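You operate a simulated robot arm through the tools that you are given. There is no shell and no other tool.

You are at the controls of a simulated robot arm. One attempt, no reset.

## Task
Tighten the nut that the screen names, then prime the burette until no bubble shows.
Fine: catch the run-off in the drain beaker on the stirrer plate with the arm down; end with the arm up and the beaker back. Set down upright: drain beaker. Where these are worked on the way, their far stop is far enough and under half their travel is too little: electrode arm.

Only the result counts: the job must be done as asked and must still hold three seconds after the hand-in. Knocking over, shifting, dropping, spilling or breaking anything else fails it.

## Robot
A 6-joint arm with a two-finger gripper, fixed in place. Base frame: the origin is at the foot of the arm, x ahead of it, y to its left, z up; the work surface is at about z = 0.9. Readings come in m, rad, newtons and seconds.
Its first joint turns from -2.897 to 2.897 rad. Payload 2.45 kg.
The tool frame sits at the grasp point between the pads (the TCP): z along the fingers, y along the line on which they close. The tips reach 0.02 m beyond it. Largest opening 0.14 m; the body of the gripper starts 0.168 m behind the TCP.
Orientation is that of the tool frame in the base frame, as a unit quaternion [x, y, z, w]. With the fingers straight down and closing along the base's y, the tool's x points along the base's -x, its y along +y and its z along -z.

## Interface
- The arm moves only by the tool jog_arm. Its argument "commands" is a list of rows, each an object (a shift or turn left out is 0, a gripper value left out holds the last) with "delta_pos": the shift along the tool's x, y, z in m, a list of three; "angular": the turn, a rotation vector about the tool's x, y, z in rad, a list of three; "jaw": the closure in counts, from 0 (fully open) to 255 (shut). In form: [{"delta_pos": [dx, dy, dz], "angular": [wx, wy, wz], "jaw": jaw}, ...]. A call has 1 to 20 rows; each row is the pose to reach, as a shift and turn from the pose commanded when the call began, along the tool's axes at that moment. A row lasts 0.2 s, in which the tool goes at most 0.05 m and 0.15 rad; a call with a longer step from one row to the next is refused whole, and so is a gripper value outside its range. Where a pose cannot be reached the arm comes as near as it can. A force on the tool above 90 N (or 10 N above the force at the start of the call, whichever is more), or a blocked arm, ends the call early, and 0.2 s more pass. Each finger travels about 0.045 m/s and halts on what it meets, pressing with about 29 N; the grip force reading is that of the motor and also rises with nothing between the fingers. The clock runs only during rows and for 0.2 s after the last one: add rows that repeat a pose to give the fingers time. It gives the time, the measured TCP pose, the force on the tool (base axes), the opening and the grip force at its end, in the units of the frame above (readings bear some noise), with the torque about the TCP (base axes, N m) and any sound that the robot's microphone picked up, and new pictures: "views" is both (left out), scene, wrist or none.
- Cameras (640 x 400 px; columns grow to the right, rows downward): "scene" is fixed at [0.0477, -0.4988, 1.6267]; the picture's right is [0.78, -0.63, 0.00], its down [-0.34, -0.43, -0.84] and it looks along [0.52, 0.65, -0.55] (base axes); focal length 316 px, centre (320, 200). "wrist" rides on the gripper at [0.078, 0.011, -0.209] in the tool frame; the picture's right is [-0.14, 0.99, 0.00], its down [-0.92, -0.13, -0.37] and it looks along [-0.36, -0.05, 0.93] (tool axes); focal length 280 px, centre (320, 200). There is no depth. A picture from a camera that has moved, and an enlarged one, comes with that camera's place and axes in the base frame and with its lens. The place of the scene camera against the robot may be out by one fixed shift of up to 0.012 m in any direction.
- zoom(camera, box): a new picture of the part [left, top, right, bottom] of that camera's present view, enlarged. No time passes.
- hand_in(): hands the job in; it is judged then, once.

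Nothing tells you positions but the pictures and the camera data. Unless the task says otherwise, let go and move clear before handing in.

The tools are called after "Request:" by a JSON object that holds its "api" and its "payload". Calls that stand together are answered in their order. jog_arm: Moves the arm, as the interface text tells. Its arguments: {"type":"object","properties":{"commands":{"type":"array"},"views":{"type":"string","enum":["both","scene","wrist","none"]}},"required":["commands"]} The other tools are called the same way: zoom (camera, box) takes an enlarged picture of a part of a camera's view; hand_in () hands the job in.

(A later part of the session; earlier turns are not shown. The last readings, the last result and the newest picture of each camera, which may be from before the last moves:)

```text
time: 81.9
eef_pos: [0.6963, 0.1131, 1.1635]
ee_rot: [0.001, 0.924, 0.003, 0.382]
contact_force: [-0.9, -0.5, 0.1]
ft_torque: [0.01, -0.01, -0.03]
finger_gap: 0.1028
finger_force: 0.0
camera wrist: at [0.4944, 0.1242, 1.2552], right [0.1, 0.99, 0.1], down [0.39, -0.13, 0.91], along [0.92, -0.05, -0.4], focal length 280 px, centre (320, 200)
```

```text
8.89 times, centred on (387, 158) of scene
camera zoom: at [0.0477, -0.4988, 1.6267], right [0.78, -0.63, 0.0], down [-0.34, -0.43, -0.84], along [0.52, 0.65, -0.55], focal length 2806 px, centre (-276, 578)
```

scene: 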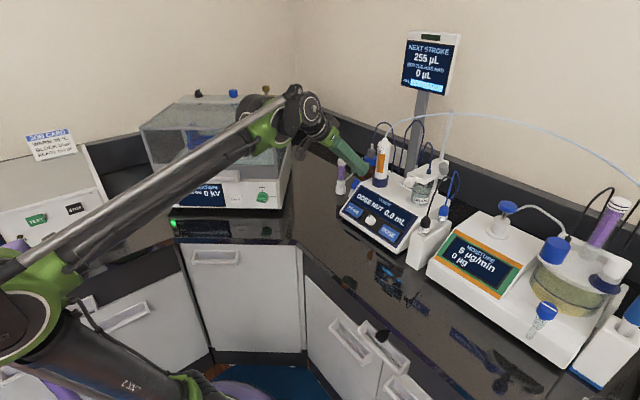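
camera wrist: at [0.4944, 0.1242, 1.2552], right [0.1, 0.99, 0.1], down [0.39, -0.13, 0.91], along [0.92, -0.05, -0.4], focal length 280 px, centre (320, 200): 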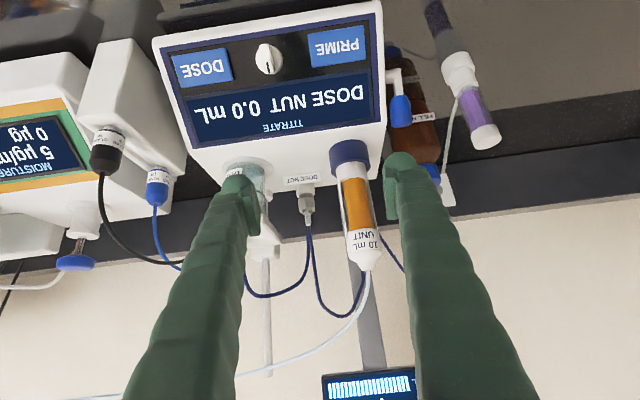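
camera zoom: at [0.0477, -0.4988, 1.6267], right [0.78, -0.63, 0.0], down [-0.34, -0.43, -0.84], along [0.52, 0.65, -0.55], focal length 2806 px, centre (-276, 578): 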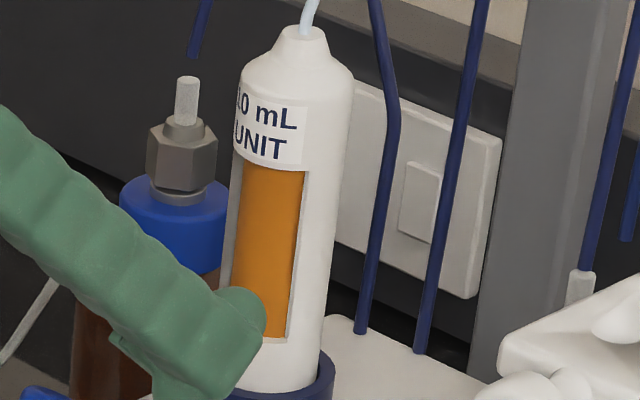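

Request:
{"api": "zoom", "payload": {"camera": "scene", "box": [385, 105, 465, 150]}}

Request:
{"api": "zoom", "payload": {"camera": "scene", "box": [455, 95, 555, 155]}}

Request:
{"api": "zoom", "payload": {"camera": "scene", "box": [545, 110, 640, 200]}}

Request:
{"api": "zoom", "payload": {"camera": "wrist", "box": [240, 220, 400, 400]}}

```text
8.00 times, centred on (425, 128) of scene
camera zoom: at [0.0477, -0.4988, 1.6267], right [0.78, -0.63, 0.0], down [-0.34, -0.43, -0.84], along [0.52, 0.65, -0.55], focal length 2525 px, centre (-520, 780)
```

zoom: 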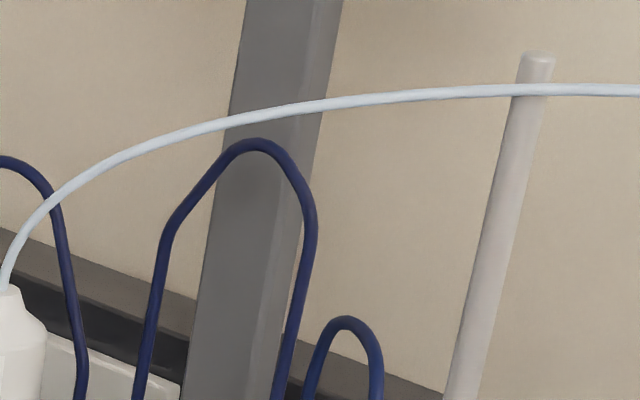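

```text
6.40 times, centred on (505, 125) of scene
camera zoom: at [0.0477, -0.4988, 1.6267], right [0.78, -0.63, 0.0], down [-0.34, -0.43, -0.84], along [0.52, 0.65, -0.55], focal length 2020 px, centre (-864, 680)
```

zoom: 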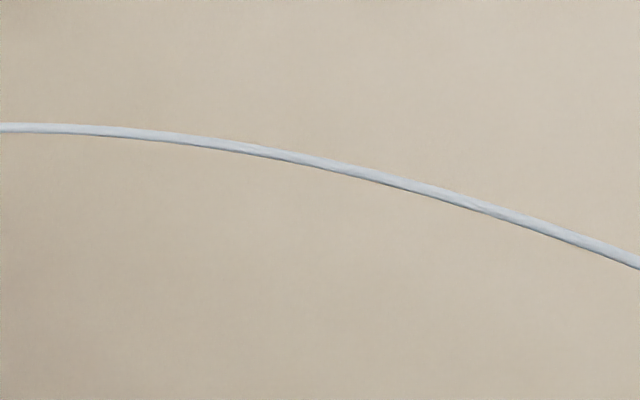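

```text
4.44 times, centred on (592, 155) of scene
camera zoom: at [0.0477, -0.4988, 1.6267], right [0.78, -0.63, 0.0], down [-0.34, -0.43, -0.84], along [0.52, 0.65, -0.55], focal length 1403 px, centre (-891, 400)
```

zoom: 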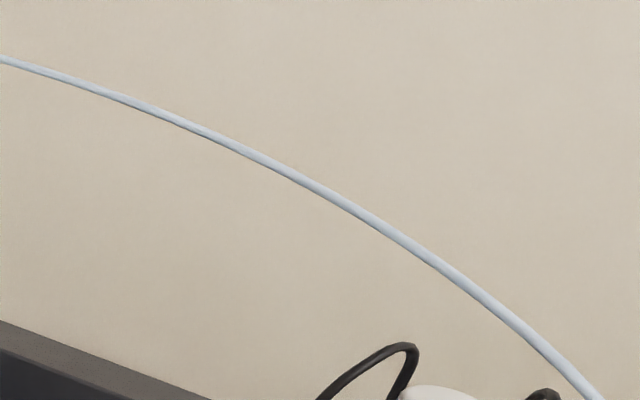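

```text
2.22 times, centred on (320, 310) of wrist
camera zoom: at [0.4944, 0.1242, 1.2552], right [0.1, 0.99, 0.1], down [0.39, -0.13, 0.91], along [0.92, -0.05, -0.4], focal length 623 px, centre (320, -44)
```

zoom: 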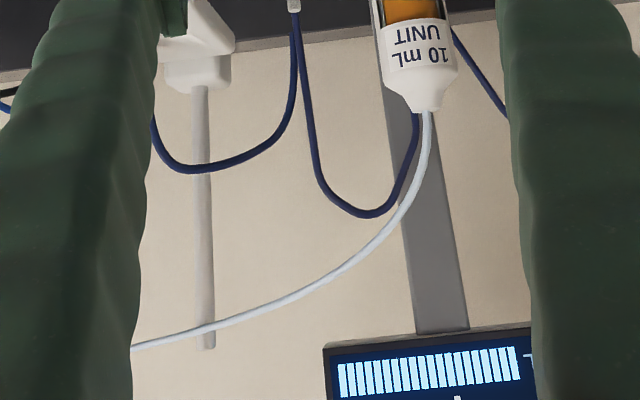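

Request:
{"api": "zoom", "payload": {"camera": "wrist", "box": [299, 203, 319, 233]}}

Request:
{"api": "zoom", "payload": {"camera": "wrist", "box": [242, 160, 282, 220]}}

Request:
{"api": "zoom", "payload": {"camera": "scene", "box": [420, 165, 436, 185]}}

```text
13.33 times, centred on (309, 218) of wrist
camera zoom: at [0.4944, 0.1242, 1.2552], right [0.1, 0.99, 0.1], down [0.39, -0.13, 0.91], along [0.92, -0.05, -0.4], focal length 3738 px, centre (467, -40)
```

zoom: 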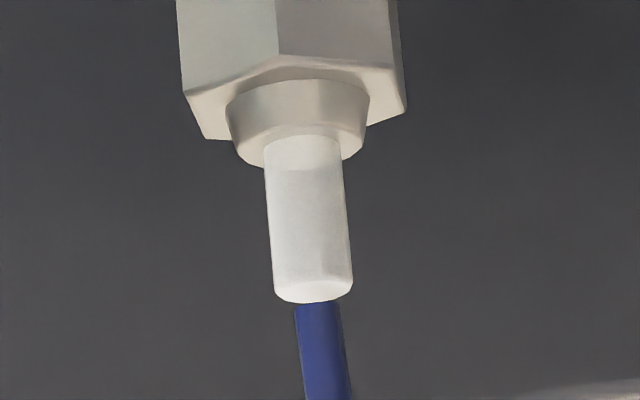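

```text
6.67 times, centred on (262, 190) of wrist
camera zoom: at [0.4944, 0.1242, 1.2552], right [0.1, 0.99, 0.1], down [0.39, -0.13, 0.91], along [0.92, -0.05, -0.4], focal length 1869 px, centre (707, 267)
```

zoom: 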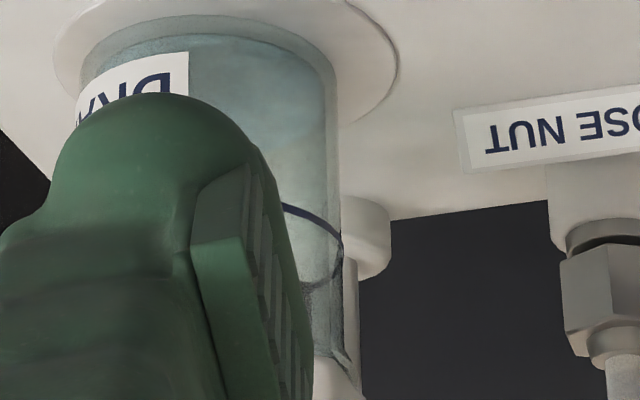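

```text
16.00 times, centred on (428, 175) of scene
camera zoom: at [0.0477, -0.4988, 1.6267], right [0.78, -0.63, 0.0], down [-0.34, -0.43, -0.84], along [0.52, 0.65, -0.55], focal length 5050 px, centre (-1408, 600)
```

zoom: 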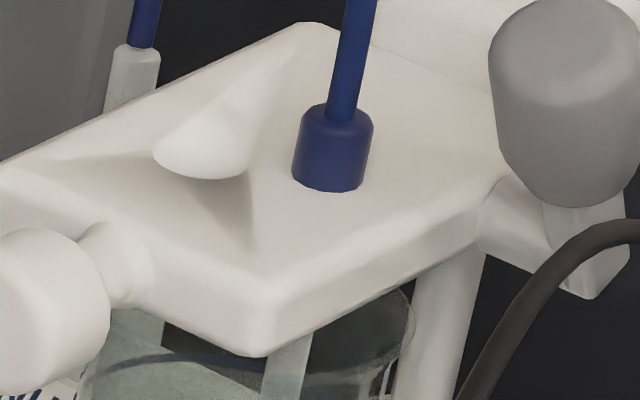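

No bubble is visible now, but I want to be certain, so I'll make further strokes while watching closely. I go back to PRIME with closed fingertips.

Request:
{"api": "jog_arm", "payload": {"commands": [{"jaw": 255}, {"jaw": 255}, {"delta_pos": [0.03, 0.01, 0.03], "jaw": 255}, {"delta_pos": [0.06, 0.02, 0.06], "jaw": 255}, {"delta_pos": [0.09, 0.03, 0.085], "jaw": 255}, {"delta_pos": [0.12, 0.04, 0.11], "jaw": 255}, {"delta_pos": [0.12, 0.04, 0.12], "jaw": 255}], "views": "wrist"}}

Request:
{"api": "zoom", "payload": {"camera": "wrist", "box": [260, 240, 400, 400]}}

Request:
{"api": "zoom", "payload": {"camera": "scene", "box": [360, 110, 460, 220]}}

```text
time: 83.5
eef_pos: [0.6961, 0.1544, 0.9901]
ee_rot: [0.0, 0.924, 0.003, 0.382]
contact_force: [-0.1, 0.0, 0.4]
ft_torque: [0.0, 0.02, 0.01]
finger_gap: 0.0
finger_force: 29.5
camera wrist: at [0.4937, 0.1662, 1.0829], right [0.1, 0.99, 0.1], down [0.39, -0.13, 0.91], along [0.92, -0.05, -0.4], focal length 280 px, centre (320, 200)
```

wrist: 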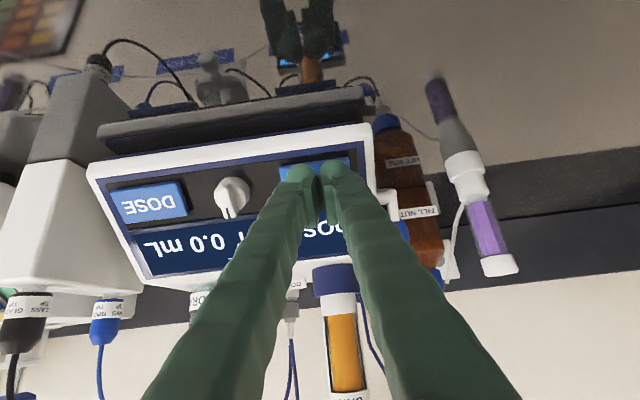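

```text
2.50 times, centred on (330, 320) of wrist
camera zoom: at [0.4937, 0.1662, 1.0829], right [0.1, 0.99, 0.1], down [0.39, -0.13, 0.91], along [0.92, -0.05, -0.4], focal length 701 px, centre (295, -100)
```

zoom: 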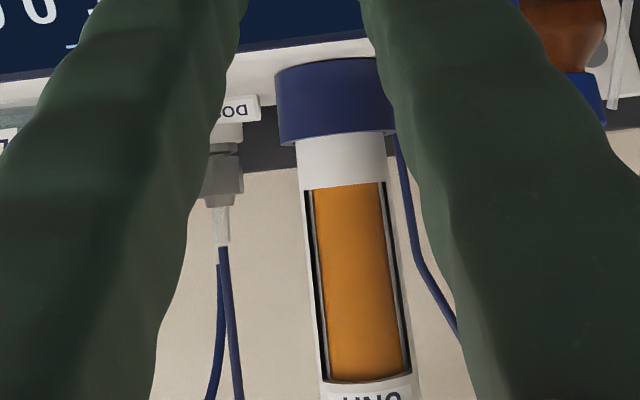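

```text
3.64 times, centred on (410, 165) of scene
camera zoom: at [0.0477, -0.4988, 1.6267], right [0.78, -0.63, 0.0], down [-0.34, -0.43, -0.84], along [0.52, 0.65, -0.55], focal length 1148 px, centre (-7, 327)
```

zoom: 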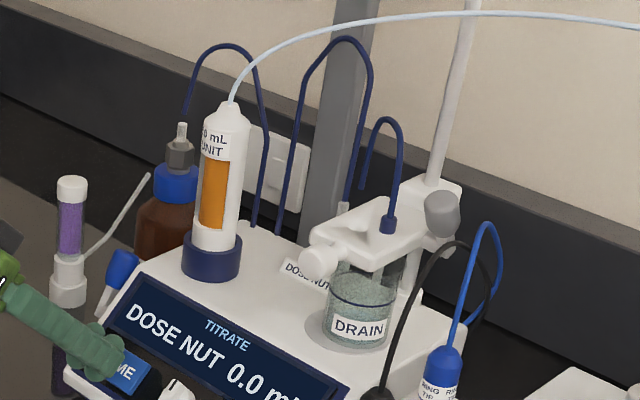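

Request:
{"api": "jog_arm", "payload": {"commands": [{"delta_pos": [0, 0, 0.02]}, {"delta_pos": [0, 0, 0.027]}, {"delta_pos": [0, 0, 0.031]}], "views": "none"}}

Request:
{"api": "zoom", "payload": {"camera": "wrist", "box": [260, 260, 400, 400]}}

Request:
{"api": "zoom", "payload": {"camera": "scene", "box": [360, 110, 460, 220]}}

Request:
{"api": "zoom", "payload": {"camera": "scene", "box": [412, 165, 440, 205]}}

```text
time: 84.3
eef_pos: [0.718, 0.156, 0.9697]
ee_rot: [0.001, 0.924, 0.004, 0.383]
contact_force: [-16.1, 0.6, 7.4]
ft_torque: [-0.03, 0.27, -0.03]
finger_gap: 0.006
finger_force: 29.7
heard: click
```

```text
2.86 times, centred on (330, 330) of wrist
camera zoom: at [0.5146, 0.167, 1.062], right [0.1, 0.99, 0.1], down [0.39, -0.13, 0.91], along [0.92, -0.05, -0.4], focal length 801 px, centre (291, -171)
```

zoom: 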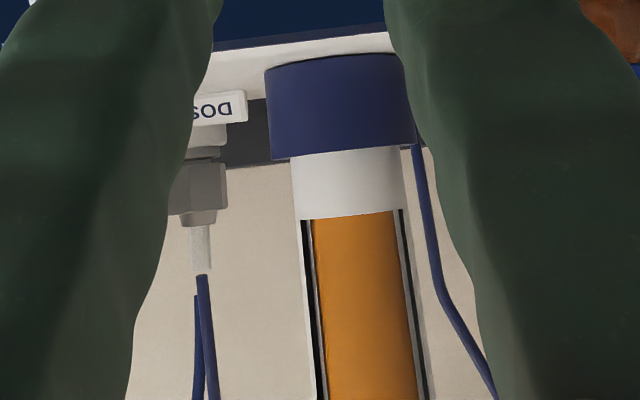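

```text
3.64 times, centred on (410, 165) of scene
camera zoom: at [0.0477, -0.4988, 1.6267], right [0.78, -0.63, 0.0], down [-0.34, -0.43, -0.84], along [0.52, 0.65, -0.55], focal length 1148 px, centre (-7, 327)
```

zoom: 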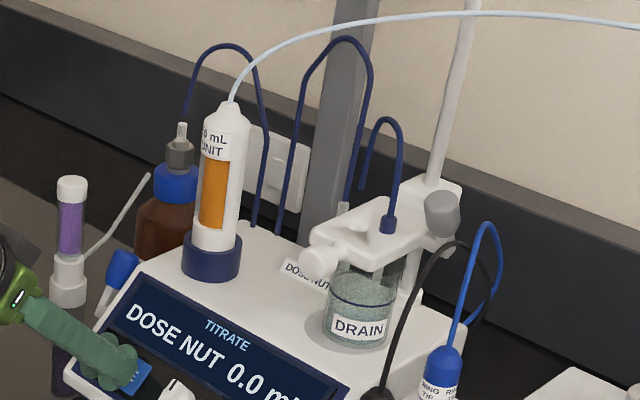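

```text
10.00 times, centred on (426, 185) of scene
camera zoom: at [0.0477, -0.4988, 1.6267], right [0.78, -0.63, 0.0], down [-0.34, -0.43, -0.84], along [0.52, 0.65, -0.55], focal length 3156 px, centre (-740, 350)
```

zoom: 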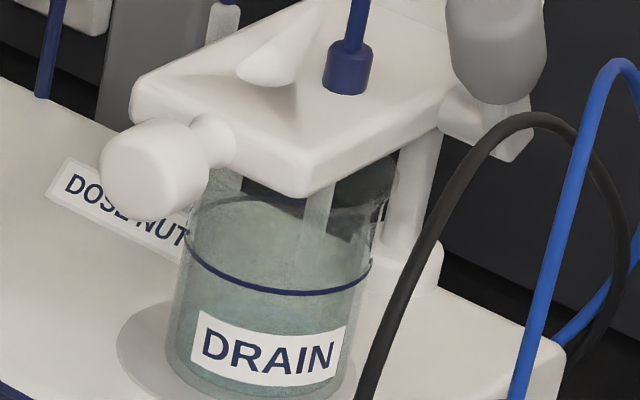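

Request:
{"api": "zoom", "payload": {"camera": "scene", "box": [360, 125, 385, 160]}}

Request:
{"api": "zoom", "payload": {"camera": "scene", "box": [380, 160, 410, 195]}}

Request:
{"api": "zoom", "payload": {"camera": "scene", "box": [330, 150, 370, 200]}}

```text
11.43 times, centred on (372, 142) of scene
camera zoom: at [0.0477, -0.4988, 1.6267], right [0.78, -0.63, 0.0], down [-0.34, -0.43, -0.84], along [0.52, 0.65, -0.55], focal length 3607 px, centre (-280, 857)
```

zoom: 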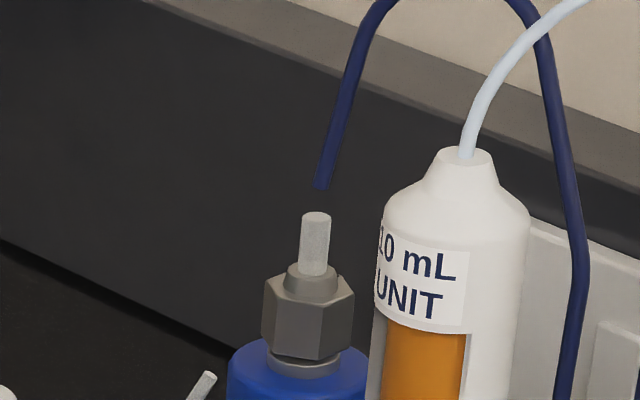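

```text
11.43 times, centred on (395, 178) of scene
camera zoom: at [0.0477, -0.4988, 1.6267], right [0.78, -0.63, 0.0], down [-0.34, -0.43, -0.84], along [0.52, 0.65, -0.55], focal length 3607 px, centre (-537, 457)
```

zoom: 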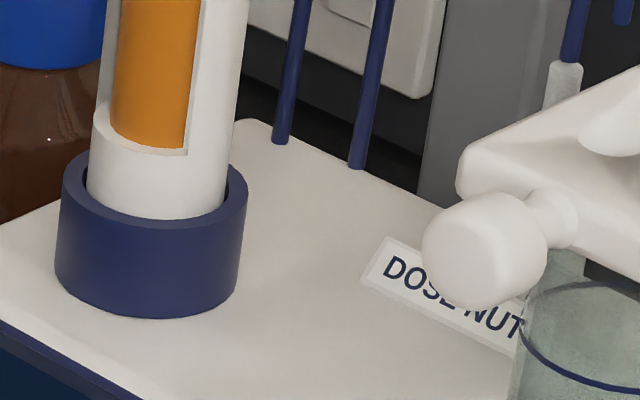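

```text
8.00 times, centred on (350, 175) of scene
camera zoom: at [0.0477, -0.4988, 1.6267], right [0.78, -0.63, 0.0], down [-0.34, -0.43, -0.84], along [0.52, 0.65, -0.55], focal length 2525 px, centre (80, 400)
```

zoom: 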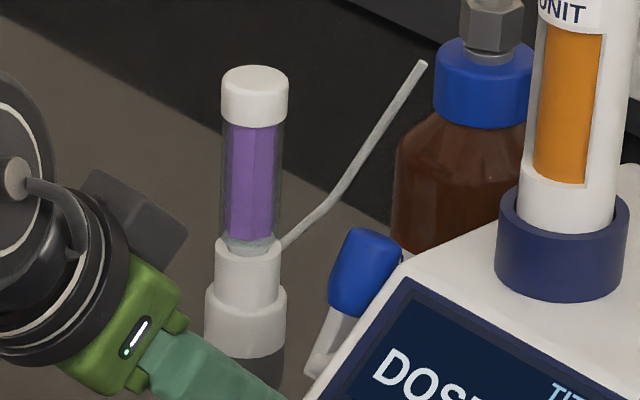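

Third stroke delivered (level rose), and no bubble is seen in the sleeve, window or tip. For insurance I release and give two more strokes, watching the beaker level stays low.

Request:
{"api": "jog_arm", "payload": {"commands": [{"delta_pos": [0, 0, -0.01]}, {"delta_pos": [0, 0, -0.02]}, {"delta_pos": [0, 0, -0.02]}], "views": "none"}}

Request:
{"api": "zoom", "payload": {"camera": "scene", "box": [412, 165, 440, 205]}}

Request:
{"api": "zoom", "payload": {"camera": "wrist", "box": [280, 240, 380, 400]}}

```text
time: 85.1
eef_pos: [0.7056, 0.1561, 0.9837]
ee_rot: [0.001, 0.924, 0.003, 0.383]
contact_force: [-0.5, -1.0, -1.0]
ft_torque: [0.01, 0.02, 0.02]
finger_gap: 0.0001
finger_force: 29.6
```

```text
10.00 times, centred on (426, 185) of scene
camera zoom: at [0.0477, -0.4988, 1.6267], right [0.78, -0.63, 0.0], down [-0.34, -0.43, -0.84], along [0.52, 0.65, -0.55], focal length 3156 px, centre (-740, 350)
```

zoom: 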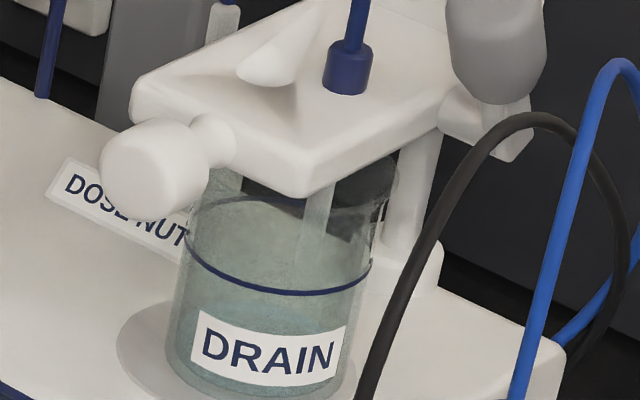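

```text
2.50 times, centred on (330, 320) of wrist
camera zoom: at [0.5024, 0.1674, 1.0762], right [0.1, 0.99, 0.1], down [0.39, -0.13, 0.91], along [0.92, -0.05, -0.4], focal length 701 px, centre (295, -100)
```

zoom: 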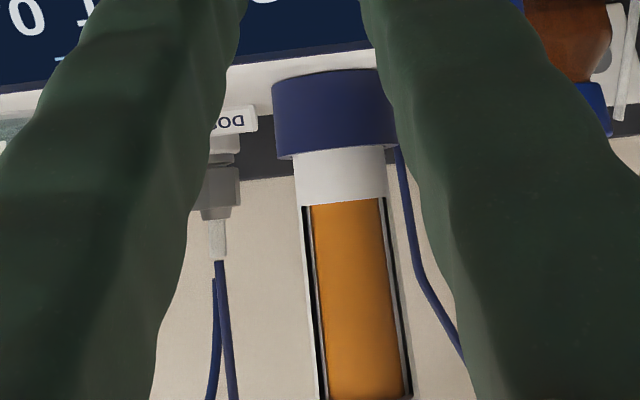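

Request:
{"api": "jog_arm", "payload": {"commands": [{"delta_pos": [0, 0, 0.01]}, {"delta_pos": [0, 0, 0.018]}, {"delta_pos": [0, 0, 0.02]}, {"delta_pos": [0, 0, 0.02]}, {"delta_pos": [0, 0, 0.0]}, {"delta_pos": [0, 0, 0.0]}], "views": "none"}}

Request:
{"api": "zoom", "payload": {"camera": "scene", "box": [412, 165, 440, 205]}}

Request:
{"api": "zoom", "payload": {"camera": "scene", "box": [360, 110, 460, 220]}}

```text
time: 86.5
eef_pos: [0.7043, 0.155, 0.984]
ee_rot: [0.0, 0.924, 0.003, 0.383]
contact_force: [-0.1, 0.0, -0.3]
ft_torque: [-0.01, 0.01, 0.03]
finger_gap: 0.0
finger_force: 29.5
heard: click
```

```text
10.00 times, centred on (426, 185) of scene
camera zoom: at [0.0477, -0.4988, 1.6267], right [0.78, -0.63, 0.0], down [-0.34, -0.43, -0.84], along [0.52, 0.65, -0.55], focal length 3156 px, centre (-740, 350)
```

zoom: 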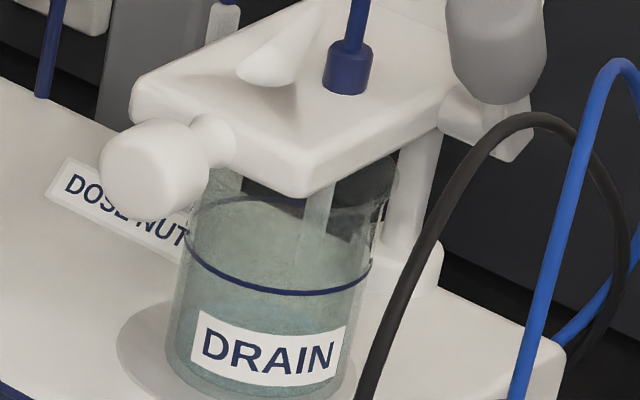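

```text
3.64 times, centred on (410, 165) of scene
camera zoom: at [0.0477, -0.4988, 1.6267], right [0.78, -0.63, 0.0], down [-0.34, -0.43, -0.84], along [0.52, 0.65, -0.55], focal length 1148 px, centre (-7, 327)
```

zoom: 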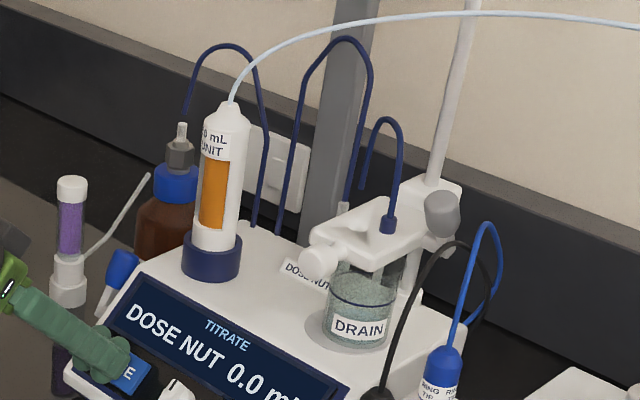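

Four strokes so far. I back off to the earlier vantage to check the liquid level and look once more for any bubble.

Request:
{"api": "jog_arm", "payload": {"commands": [{"delta_pos": [0, 0, -0.02]}, {"delta_pos": [-0.03, -0.015, -0.05], "jaw": 60}, {"delta_pos": [-0.06, -0.03, -0.08], "jaw": 60}, {"delta_pos": [-0.09, -0.045, -0.11], "jaw": 60}, {"delta_pos": [-0.12, -0.06, -0.14], "jaw": 60}, {"delta_pos": [-0.12, -0.06, -0.14], "jaw": 60}]}}

Request:
{"api": "zoom", "payload": {"camera": "wrist", "box": [225, 145, 295, 215]}}

Request:
{"api": "zoom", "payload": {"camera": "wrist", "box": [280, 130, 400, 260]}}

```text
time: 87.9
eef_pos: [0.6918, 0.0946, 1.1641]
ee_rot: [0.001, 0.924, 0.003, 0.383]
contact_force: [-0.1, 0.5, 0.2]
ft_torque: [0.03, -0.01, 0.0]
finger_gap: 0.1059
finger_force: 0.1
camera wrist: at [0.4885, 0.1052, 1.2571], right [0.1, 0.99, 0.1], down [0.39, -0.13, 0.91], along [0.92, -0.05, -0.4], focal length 280 px, centre (320, 200)
```

scene: 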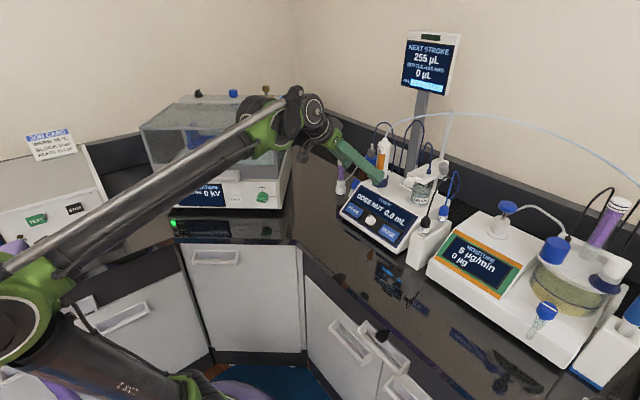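
wrist: 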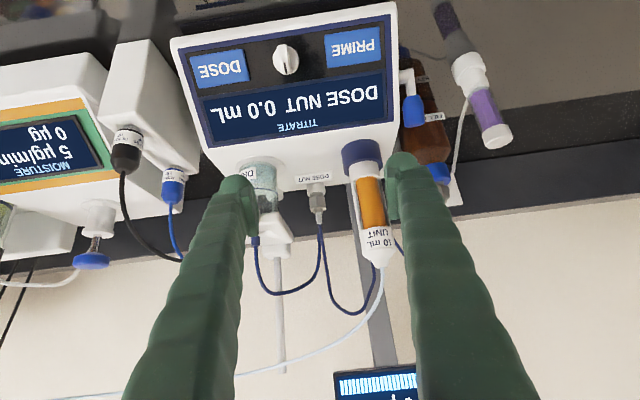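

```text
5.71 times, centred on (260, 180) of wrist
camera zoom: at [0.4885, 0.1052, 1.2571], right [0.1, 0.99, 0.1], down [0.39, -0.13, 0.91], along [0.92, -0.05, -0.4], focal length 1602 px, centre (663, 314)
```

zoom: 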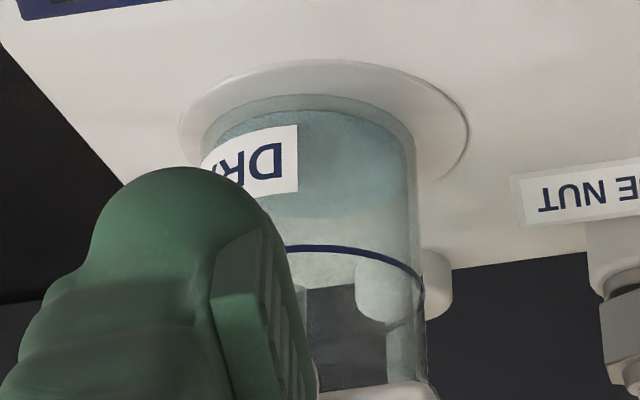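

```text
3.08 times, centred on (340, 195) of wrist
camera zoom: at [0.4885, 0.1052, 1.2571], right [0.1, 0.99, 0.1], down [0.39, -0.13, 0.91], along [0.92, -0.05, -0.4], focal length 863 px, centre (258, 215)
```

zoom: 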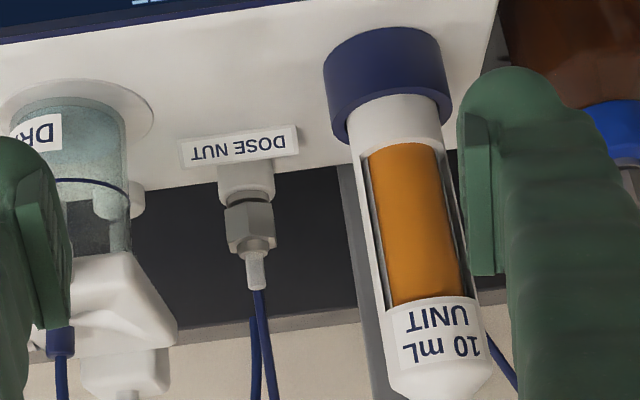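

Request:
{"api": "zoom", "payload": {"camera": "scene", "box": [400, 25, 470, 100]}}

Request:
{"api": "zoom", "payload": {"camera": "wrist", "box": [330, 330, 430, 400]}}

Request:
{"api": "zoom", "payload": {"camera": "scene", "box": [580, 180, 640, 390]}}

Request:
{"api": "zoom", "payload": {"camera": "wrist", "box": [300, 170, 340, 240]}}

```text
5.33 times, centred on (435, 62) of scene
camera zoom: at [0.0477, -0.4988, 1.6267], right [0.78, -0.63, 0.0], down [-0.34, -0.43, -0.84], along [0.52, 0.65, -0.55], focal length 1683 px, centre (-293, 933)
```

zoom: 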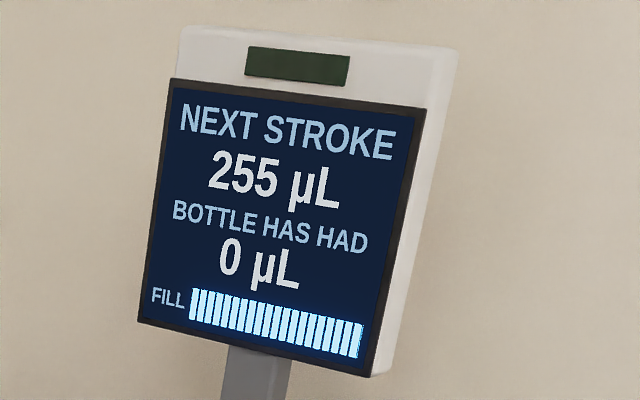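

```text
5.71 times, centred on (380, 365) of wrist
camera zoom: at [0.4885, 0.1052, 1.2571], right [0.1, 0.99, 0.1], down [0.39, -0.13, 0.91], along [0.92, -0.05, -0.4], focal length 1602 px, centre (-23, -743)
```

zoom: 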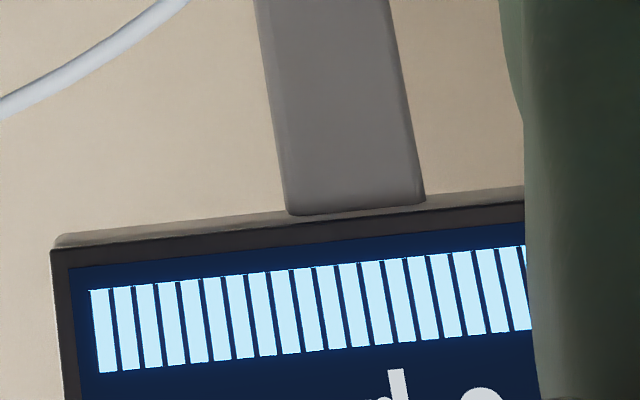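

```text
1.90 times, centred on (610, 285) of scene
camera zoom: at [0.0477, -0.4988, 1.6267], right [0.78, -0.63, 0.0], down [-0.34, -0.43, -0.84], along [0.52, 0.65, -0.55], focal length 601 px, centre (-232, 38)
```

zoom: 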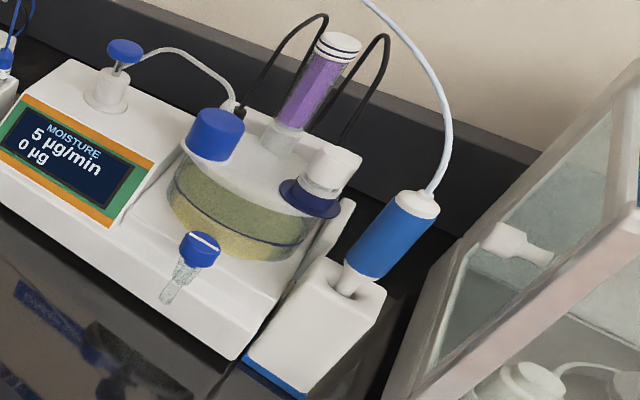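

```text
5.71 times, centred on (320, 205) of wrist
camera zoom: at [0.4885, 0.1052, 1.2571], right [0.1, 0.99, 0.1], down [0.39, -0.13, 0.91], along [0.92, -0.05, -0.4], focal length 1602 px, centre (320, 171)
```

zoom: 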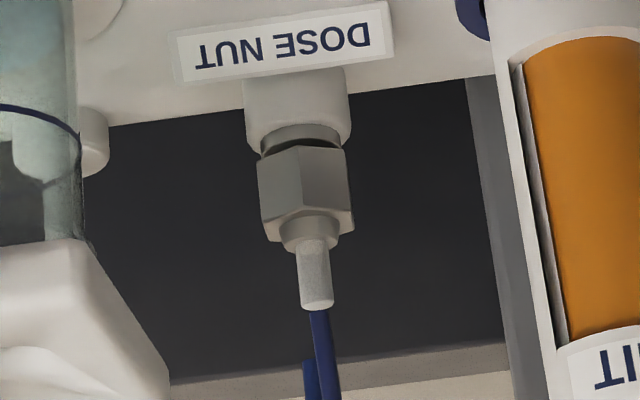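

No bubble anywhere, and the level is still very low. As a last insurance I give two more strokes in one go, then move on.

Request:
{"api": "jog_arm", "payload": {"commands": [{"jaw": 255}, {"delta_pos": [0.03, 0.015, 0.03], "jaw": 255}, {"delta_pos": [0.06, 0.03, 0.06], "jaw": 255}, {"delta_pos": [0.09, 0.045, 0.09], "jaw": 255}, {"delta_pos": [0.12, 0.06, 0.115], "jaw": 255}, {"delta_pos": [0.12, 0.06, 0.135], "jaw": 255}, {"delta_pos": [0.12, 0.06, 0.135], "jaw": 255}], "views": "wrist"}}

```text
time: 89.5
eef_pos: [0.7022, 0.157, 0.988]
ee_rot: [0.001, 0.923, 0.003, 0.384]
contact_force: [-0.1, 0.9, 0.5]
ft_torque: [0.01, -0.02, -0.02]
finger_gap: 0.0
finger_force: 27.8
camera wrist: at [0.4992, 0.1671, 1.0799], right [0.1, 0.99, 0.1], down [0.39, -0.13, 0.91], along [0.92, -0.05, -0.4], focal length 280 px, centre (320, 200)
```

wrist: 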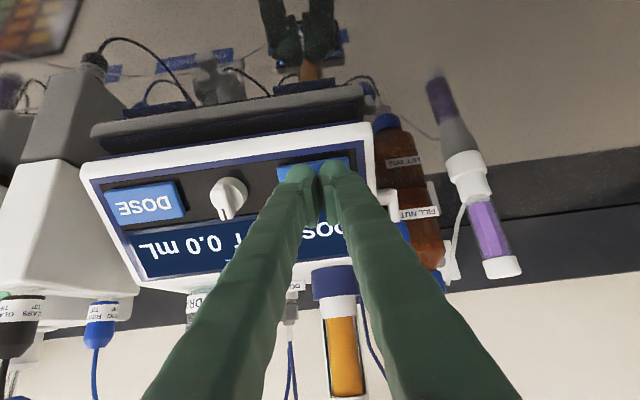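

Request:
{"api": "jog_arm", "payload": {"commands": [{"delta_pos": [0, 0, 0.015]}, {"delta_pos": [0, 0, 0.023]}, {"delta_pos": [0, 0, 0.025]}, {"delta_pos": [0, 0, 0.025]}, {"delta_pos": [0, 0, 0.01]}, {"delta_pos": [0, 0, 0.0]}, {"delta_pos": [0, 0, 0.0]}], "views": "none"}}

Request:
{"api": "jog_arm", "payload": {"commands": [{"delta_pos": [0, 0, 0.015]}, {"delta_pos": [0, 0, 0.023]}, {"delta_pos": [0, 0, 0.025]}, {"delta_pos": [0, 0, 0.025]}, {"delta_pos": [0, 0, 0.01]}, {"delta_pos": [0, 0, 0.0]}, {"delta_pos": [0, 0, 0.0]}]}}

Request:
{"api": "zoom", "payload": {"camera": "scene", "box": [345, 110, 455, 240]}}

Request:
{"api": "zoom", "payload": {"camera": "scene", "box": [412, 165, 440, 205]}}

```text
time: 91.1
eef_pos: [0.7022, 0.1565, 0.9863]
ee_rot: [0.001, 0.923, 0.003, 0.384]
contact_force: [-0.8, 0.2, 0.2]
ft_torque: [0.04, 0.02, -0.02]
finger_gap: 0.0
finger_force: 29.6
heard: click
```

```text
time: 92.7
eef_pos: [0.7018, 0.157, 0.9871]
ee_rot: [0.001, 0.924, 0.003, 0.383]
contact_force: [-0.2, 0.0, 0.1]
ft_torque: [0.0, -0.03, -0.01]
finger_gap: 0.0
finger_force: 29.4
heard: click
camera wrist: at [0.4993, 0.1674, 1.0801], right [0.1, 0.99, 0.1], down [0.39, -0.13, 0.91], along [0.92, -0.05, -0.4], focal length 280 px, centre (320, 200)
```

scene: 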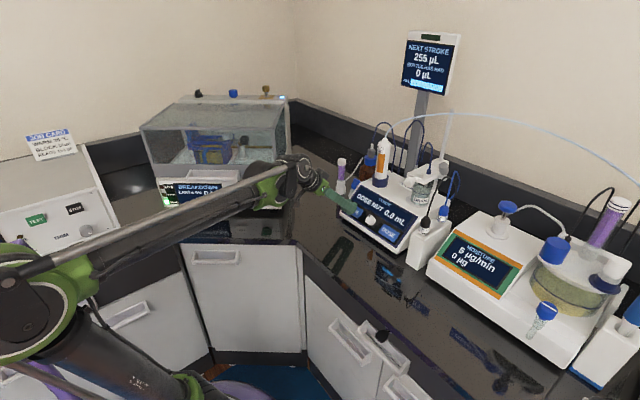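
wrist: 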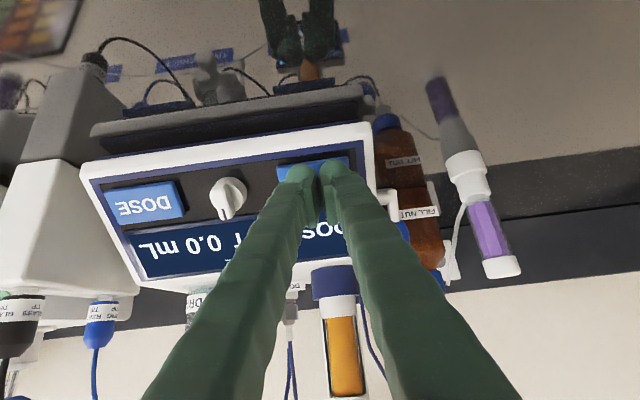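

```text
3.08 times, centred on (400, 175) of scene
camera zoom: at [0.0477, -0.4988, 1.6267], right [0.78, -0.63, 0.0], down [-0.34, -0.43, -0.84], along [0.52, 0.65, -0.55], focal length 971 px, centre (74, 277)
```

zoom: 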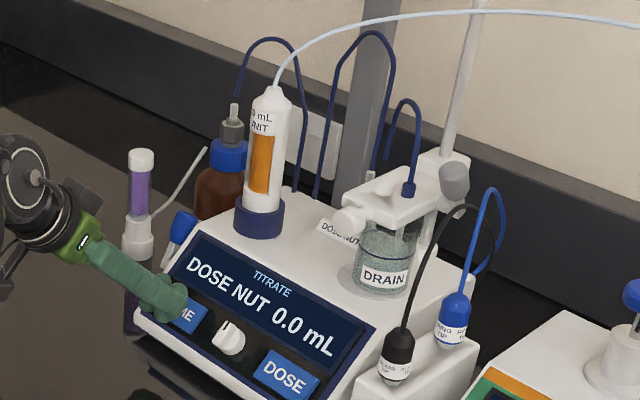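

```text
10.00 times, centred on (426, 185) of scene
camera zoom: at [0.0477, -0.4988, 1.6267], right [0.78, -0.63, 0.0], down [-0.34, -0.43, -0.84], along [0.52, 0.65, -0.55], focal length 3156 px, centre (-740, 350)
```

zoom: 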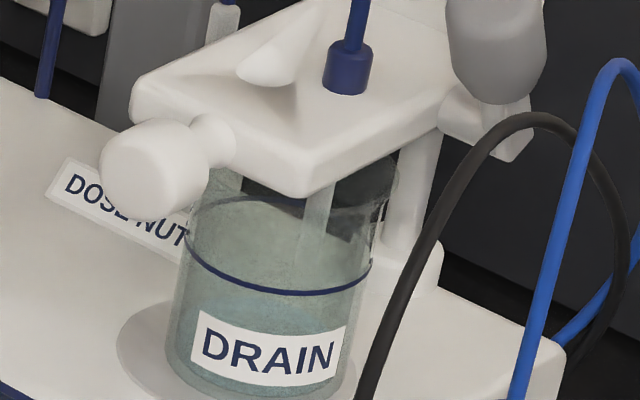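

Six strokes, six clicks, no bubble in sight. Now I raise the electrode arm: move in front of its lowered handle (z≈1.122) with jaws open.

Request:
{"api": "jog_arm", "payload": {"commands": [{"delta_pos": [0, 0, -0.03]}, {"delta_pos": [-0.026, -0.027, -0.05], "jaw": 100}, {"delta_pos": [-0.053, -0.053, -0.068], "jaw": 100}, {"delta_pos": [-0.079, -0.08, -0.085], "jaw": 100}, {"delta_pos": [-0.105, -0.107, -0.102], "jaw": 100}, {"delta_pos": [-0.132, -0.134, -0.119], "jaw": 100}, {"delta_pos": [-0.158, -0.16, -0.135], "jaw": 100}, {"delta_pos": [-0.158, -0.16, -0.135], "jaw": 100}]}}

Request:
{"api": "zoom", "payload": {"camera": "wrist", "box": [240, 80, 420, 240]}}

```text
time: 94.5
eef_pos: [0.7217, -0.0063, 1.1938]
ee_rot: [0.001, 0.924, 0.003, 0.383]
contact_force: [0.4, -0.5, 0.6]
ft_torque: [0.01, -0.03, 0.02]
finger_gap: 0.0851
finger_force: 0.0
camera wrist: at [0.5178, 0.0034, 1.2861], right [0.1, 0.99, 0.1], down [0.39, -0.13, 0.91], along [0.92, -0.05, -0.4], focal length 280 px, centre (320, 200)
```

scene: 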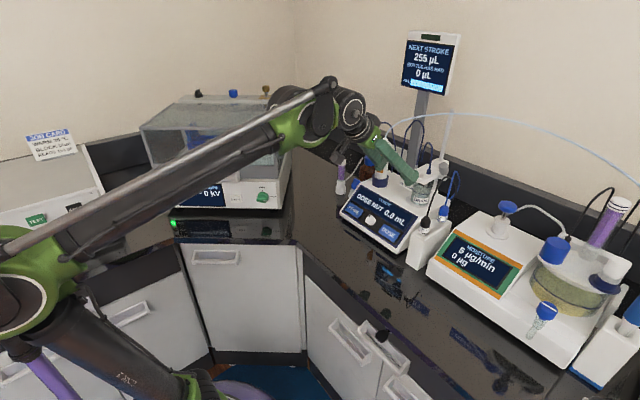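
wrist: 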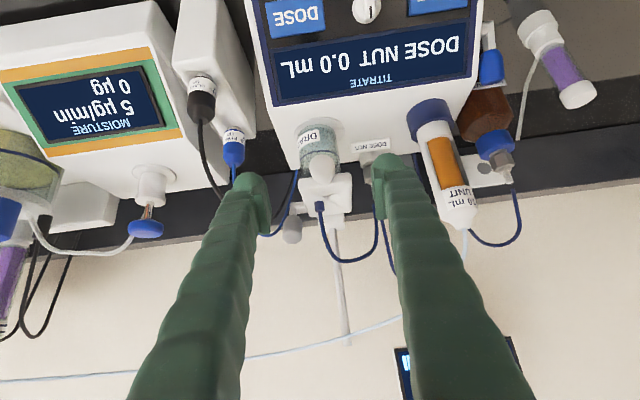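

```text
2.50 times, centred on (330, 160) of wrist
camera zoom: at [0.5178, 0.0034, 1.2861], right [0.1, 0.99, 0.1], down [0.39, -0.13, 0.91], along [0.92, -0.05, -0.4], focal length 701 px, centre (295, 300)
```

zoom: 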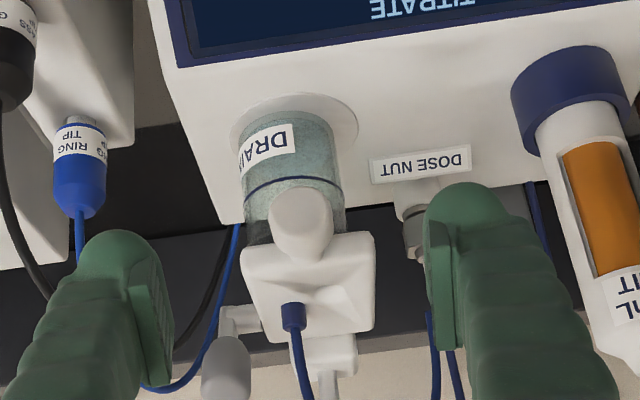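

Handle at (0.80, -0.005, 1.124). I advance around it and close.

Request:
{"api": "jog_arm", "payload": {"commands": [{"delta_pos": [0.0006, 0.0002, 0.025]}, {"delta_pos": [0.0012, 0.0004, 0.05]}, {"delta_pos": [0.0018, 0.0006, 0.075]}, {"delta_pos": [0.0022, 0.0007, 0.088]}, {"delta_pos": [0.0025, 0.0008, 0.0977]}, {"delta_pos": [0.0025, 0.0008, 0.0977]}], "views": "wrist"}}

Request:
{"api": "zoom", "payload": {"camera": "wrist", "box": [240, 80, 420, 240]}}

```text
time: 95.9
eef_pos: [0.7866, -0.0041, 1.1235]
ee_rot: [0.001, 0.924, 0.003, 0.383]
contact_force: [0.6, -0.5, -0.6]
ft_torque: [0.03, 0.01, 0.0]
finger_gap: 0.085
finger_force: 0.0
camera wrist: at [0.5836, 0.0064, 1.2156], right [0.1, 0.99, 0.1], down [0.39, -0.13, 0.91], along [0.92, -0.05, -0.4], focal length 280 px, centre (320, 200)
```

wrist: 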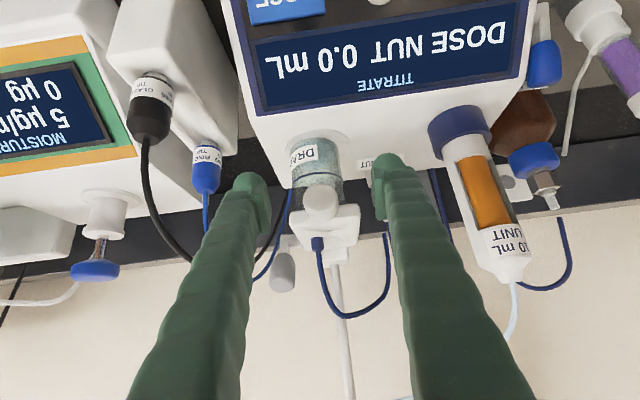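

```text
2.50 times, centred on (330, 160) of wrist
camera zoom: at [0.5836, 0.0064, 1.2156], right [0.1, 0.99, 0.1], down [0.39, -0.13, 0.91], along [0.92, -0.05, -0.4], focal length 701 px, centre (295, 300)
```

zoom: 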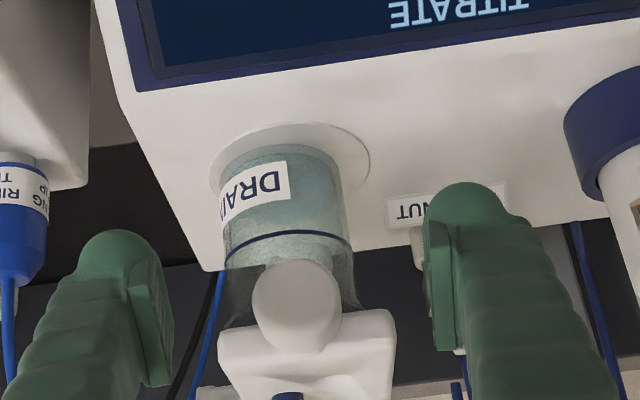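

Request:
{"api": "jog_arm", "payload": {"commands": [{"jaw": 215}, {"jaw": 215}, {"jaw": 215}, {"jaw": 215}, {"jaw": 215}, {"jaw": 215}], "views": "none"}}

```text
time: 97.3
eef_pos: [0.7868, -0.0062, 1.1225]
ee_rot: [0.001, 0.924, 0.003, 0.383]
contact_force: [0.7, -5.3, 1.3]
ft_torque: [-0.01, -0.01, -0.09]
finger_gap: 0.0285
finger_force: 44.9
```

Gripped. I raise the electrode arm steadily toward its upper position.

Request:
{"api": "jog_arm", "payload": {"commands": [{"delta_pos": [-0.0085, 0.0001, -0.0085]}, {"delta_pos": [-0.017, 0.0002, -0.017]}, {"delta_pos": [-0.0255, 0.0002, -0.0255]}, {"delta_pos": [-0.034, 0.0003, -0.034]}, {"delta_pos": [-0.0425, 0.0004, -0.0425]}, {"delta_pos": [-0.051, 0.0005, -0.051]}, {"delta_pos": [-0.0595, 0.0005, -0.0595]}, {"delta_pos": [-0.068, 0.0006, -0.068]}, {"delta_pos": [-0.068, 0.0006, -0.068]}]}}

Request:
{"api": "zoom", "payload": {"camera": "scene", "box": [385, 110, 475, 210]}}

```text
time: 99.3
eef_pos: [0.7859, -0.0049, 1.22]
ee_rot: [0.001, 0.924, 0.003, 0.382]
contact_force: [-3.3, -9.7, -1.3]
ft_torque: [-0.04, 0.42, -0.13]
finger_gap: 0.0288
finger_force: 44.7
camera wrist: at [0.5835, 0.0057, 1.3121], right [0.1, 0.99, 0.1], down [0.39, -0.13, 0.91], along [0.92, -0.05, -0.4], focal length 280 px, centre (320, 200)
```

scene: 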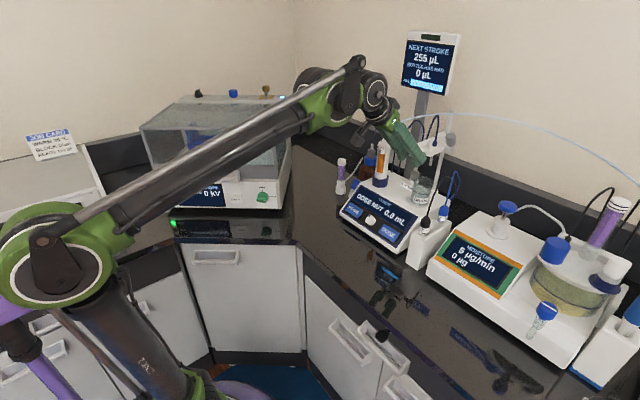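
wrist: 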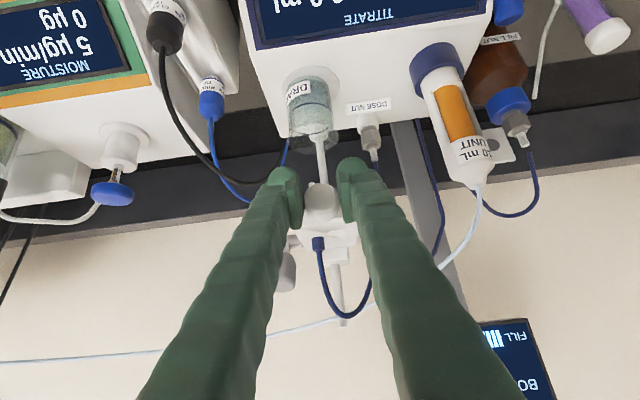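

```text
4.00 times, centred on (430, 160) of scene
camera zoom: at [0.0477, -0.4988, 1.6267], right [0.78, -0.63, 0.0], down [-0.34, -0.43, -0.84], along [0.52, 0.65, -0.55], focal length 1262 px, centre (-120, 360)
```

zoom: 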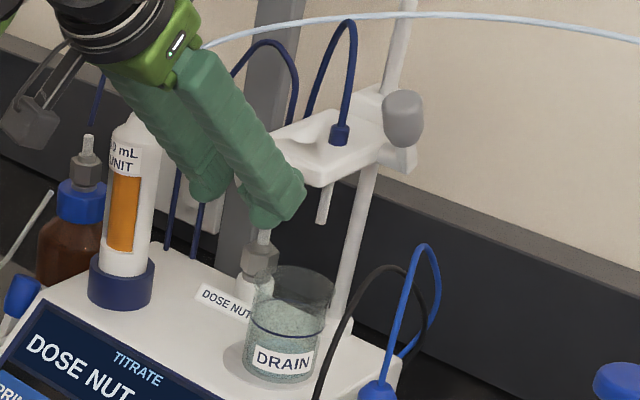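

The arm is up to z≈1.22 and the beaker stayed put. I continue in small steps to the upper stop.

Request:
{"api": "jog_arm", "payload": {"commands": [{"delta_pos": [-0.0025, 0, -0.0025]}, {"delta_pos": [-0.005, 0, -0.005]}, {"delta_pos": [-0.005, 0, -0.005]}], "views": "none"}}

Request:
{"api": "jog_arm", "payload": {"commands": [{"delta_pos": [-0.0025, 0, -0.0025]}, {"delta_pos": [-0.0025, 0, -0.0025]}], "views": "none"}}

```text
time: 100.1
eef_pos: [0.7867, -0.0066, 1.2259]
ee_rot: [0.003, 0.924, 0.002, 0.383]
contact_force: [3.8, -12.3, 1.4]
ft_torque: [-0.03, -0.04, -0.15]
finger_gap: 0.0288
finger_force: 45.2
```

```text
time: 100.7
eef_pos: [0.7871, -0.0058, 1.2282]
ee_rot: [0.002, 0.924, 0.002, 0.382]
contact_force: [-2.6, -11.4, -18.5]
ft_torque: [0.02, 0.31, -0.16]
finger_gap: 0.0285
finger_force: 44.6
```

The upper stop is felt at z≈1.228, the original height. I release and back off.

Request:
{"api": "jog_arm", "payload": {"commands": [{"jaw": 180}, {"jaw": 150}, {"jaw": 120}, {"jaw": 100}, {"jaw": 100}, {"jaw": 100}], "views": "none"}}

Request:
{"api": "jog_arm", "payload": {"commands": [{"delta_pos": [0, 0, -0.03]}, {"delta_pos": [0, 0, -0.06]}, {"delta_pos": [0, 0, -0.09]}, {"delta_pos": [0, 0, -0.12]}, {"delta_pos": [0, 0, -0.12]}]}}

Request:
{"api": "zoom", "payload": {"camera": "scene", "box": [385, 110, 475, 210]}}

Request:
{"api": "zoom", "payload": {"camera": "wrist", "box": [240, 80, 420, 260]}}

```text
time: 102.1
eef_pos: [0.7866, -0.0043, 1.2299]
ee_rot: [0.001, 0.924, 0.004, 0.383]
contact_force: [0.1, -0.3, -0.6]
ft_torque: [0.01, -0.03, 0.06]
finger_gap: 0.0849
finger_force: 0.1
```

```text
time: 103.3
eef_pos: [0.7, -0.0055, 1.3147]
ee_rot: [0.001, 0.924, 0.004, 0.383]
contact_force: [0.4, -0.6, 0.3]
ft_torque: [0.01, 0.0, 0.03]
finger_gap: 0.0851
finger_force: 0.2
camera wrist: at [0.4972, 0.0048, 1.4072], right [0.1, 0.99, 0.1], down [0.39, -0.13, 0.91], along [0.92, -0.05, -0.4], focal length 280 px, centre (320, 200)
```

scene: 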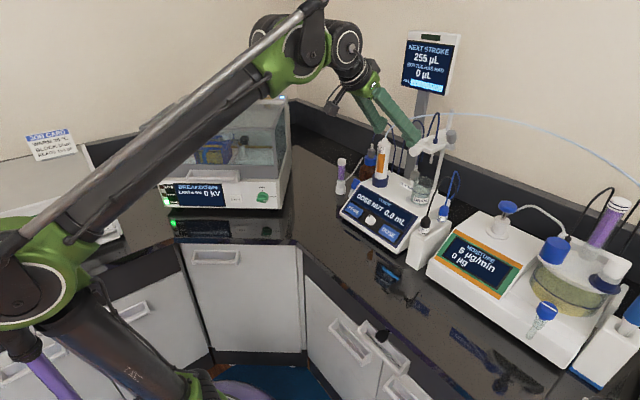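
wrist: 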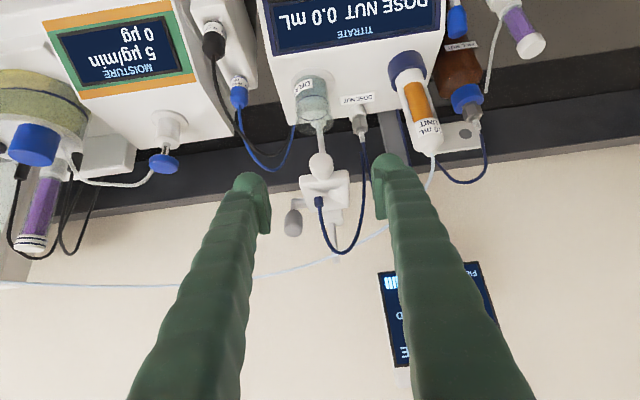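

```text
4.00 times, centred on (430, 160) of scene
camera zoom: at [0.0477, -0.4988, 1.6267], right [0.78, -0.63, 0.0], down [-0.34, -0.43, -0.84], along [0.52, 0.65, -0.55], focal length 1262 px, centre (-120, 360)
```

zoom: 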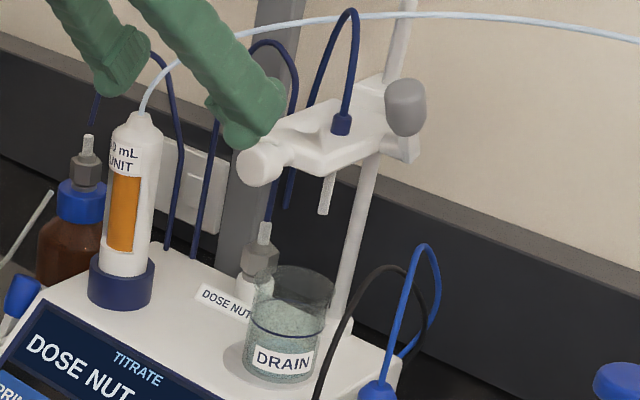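

```text
2.22 times, centred on (330, 170) of wrist
camera zoom: at [0.4972, 0.0048, 1.4072], right [0.1, 0.99, 0.1], down [0.39, -0.13, 0.91], along [0.92, -0.05, -0.4], focal length 623 px, centre (298, 267)
```

zoom: 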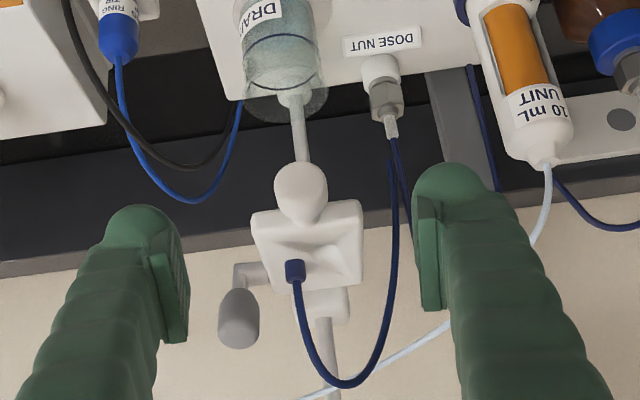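

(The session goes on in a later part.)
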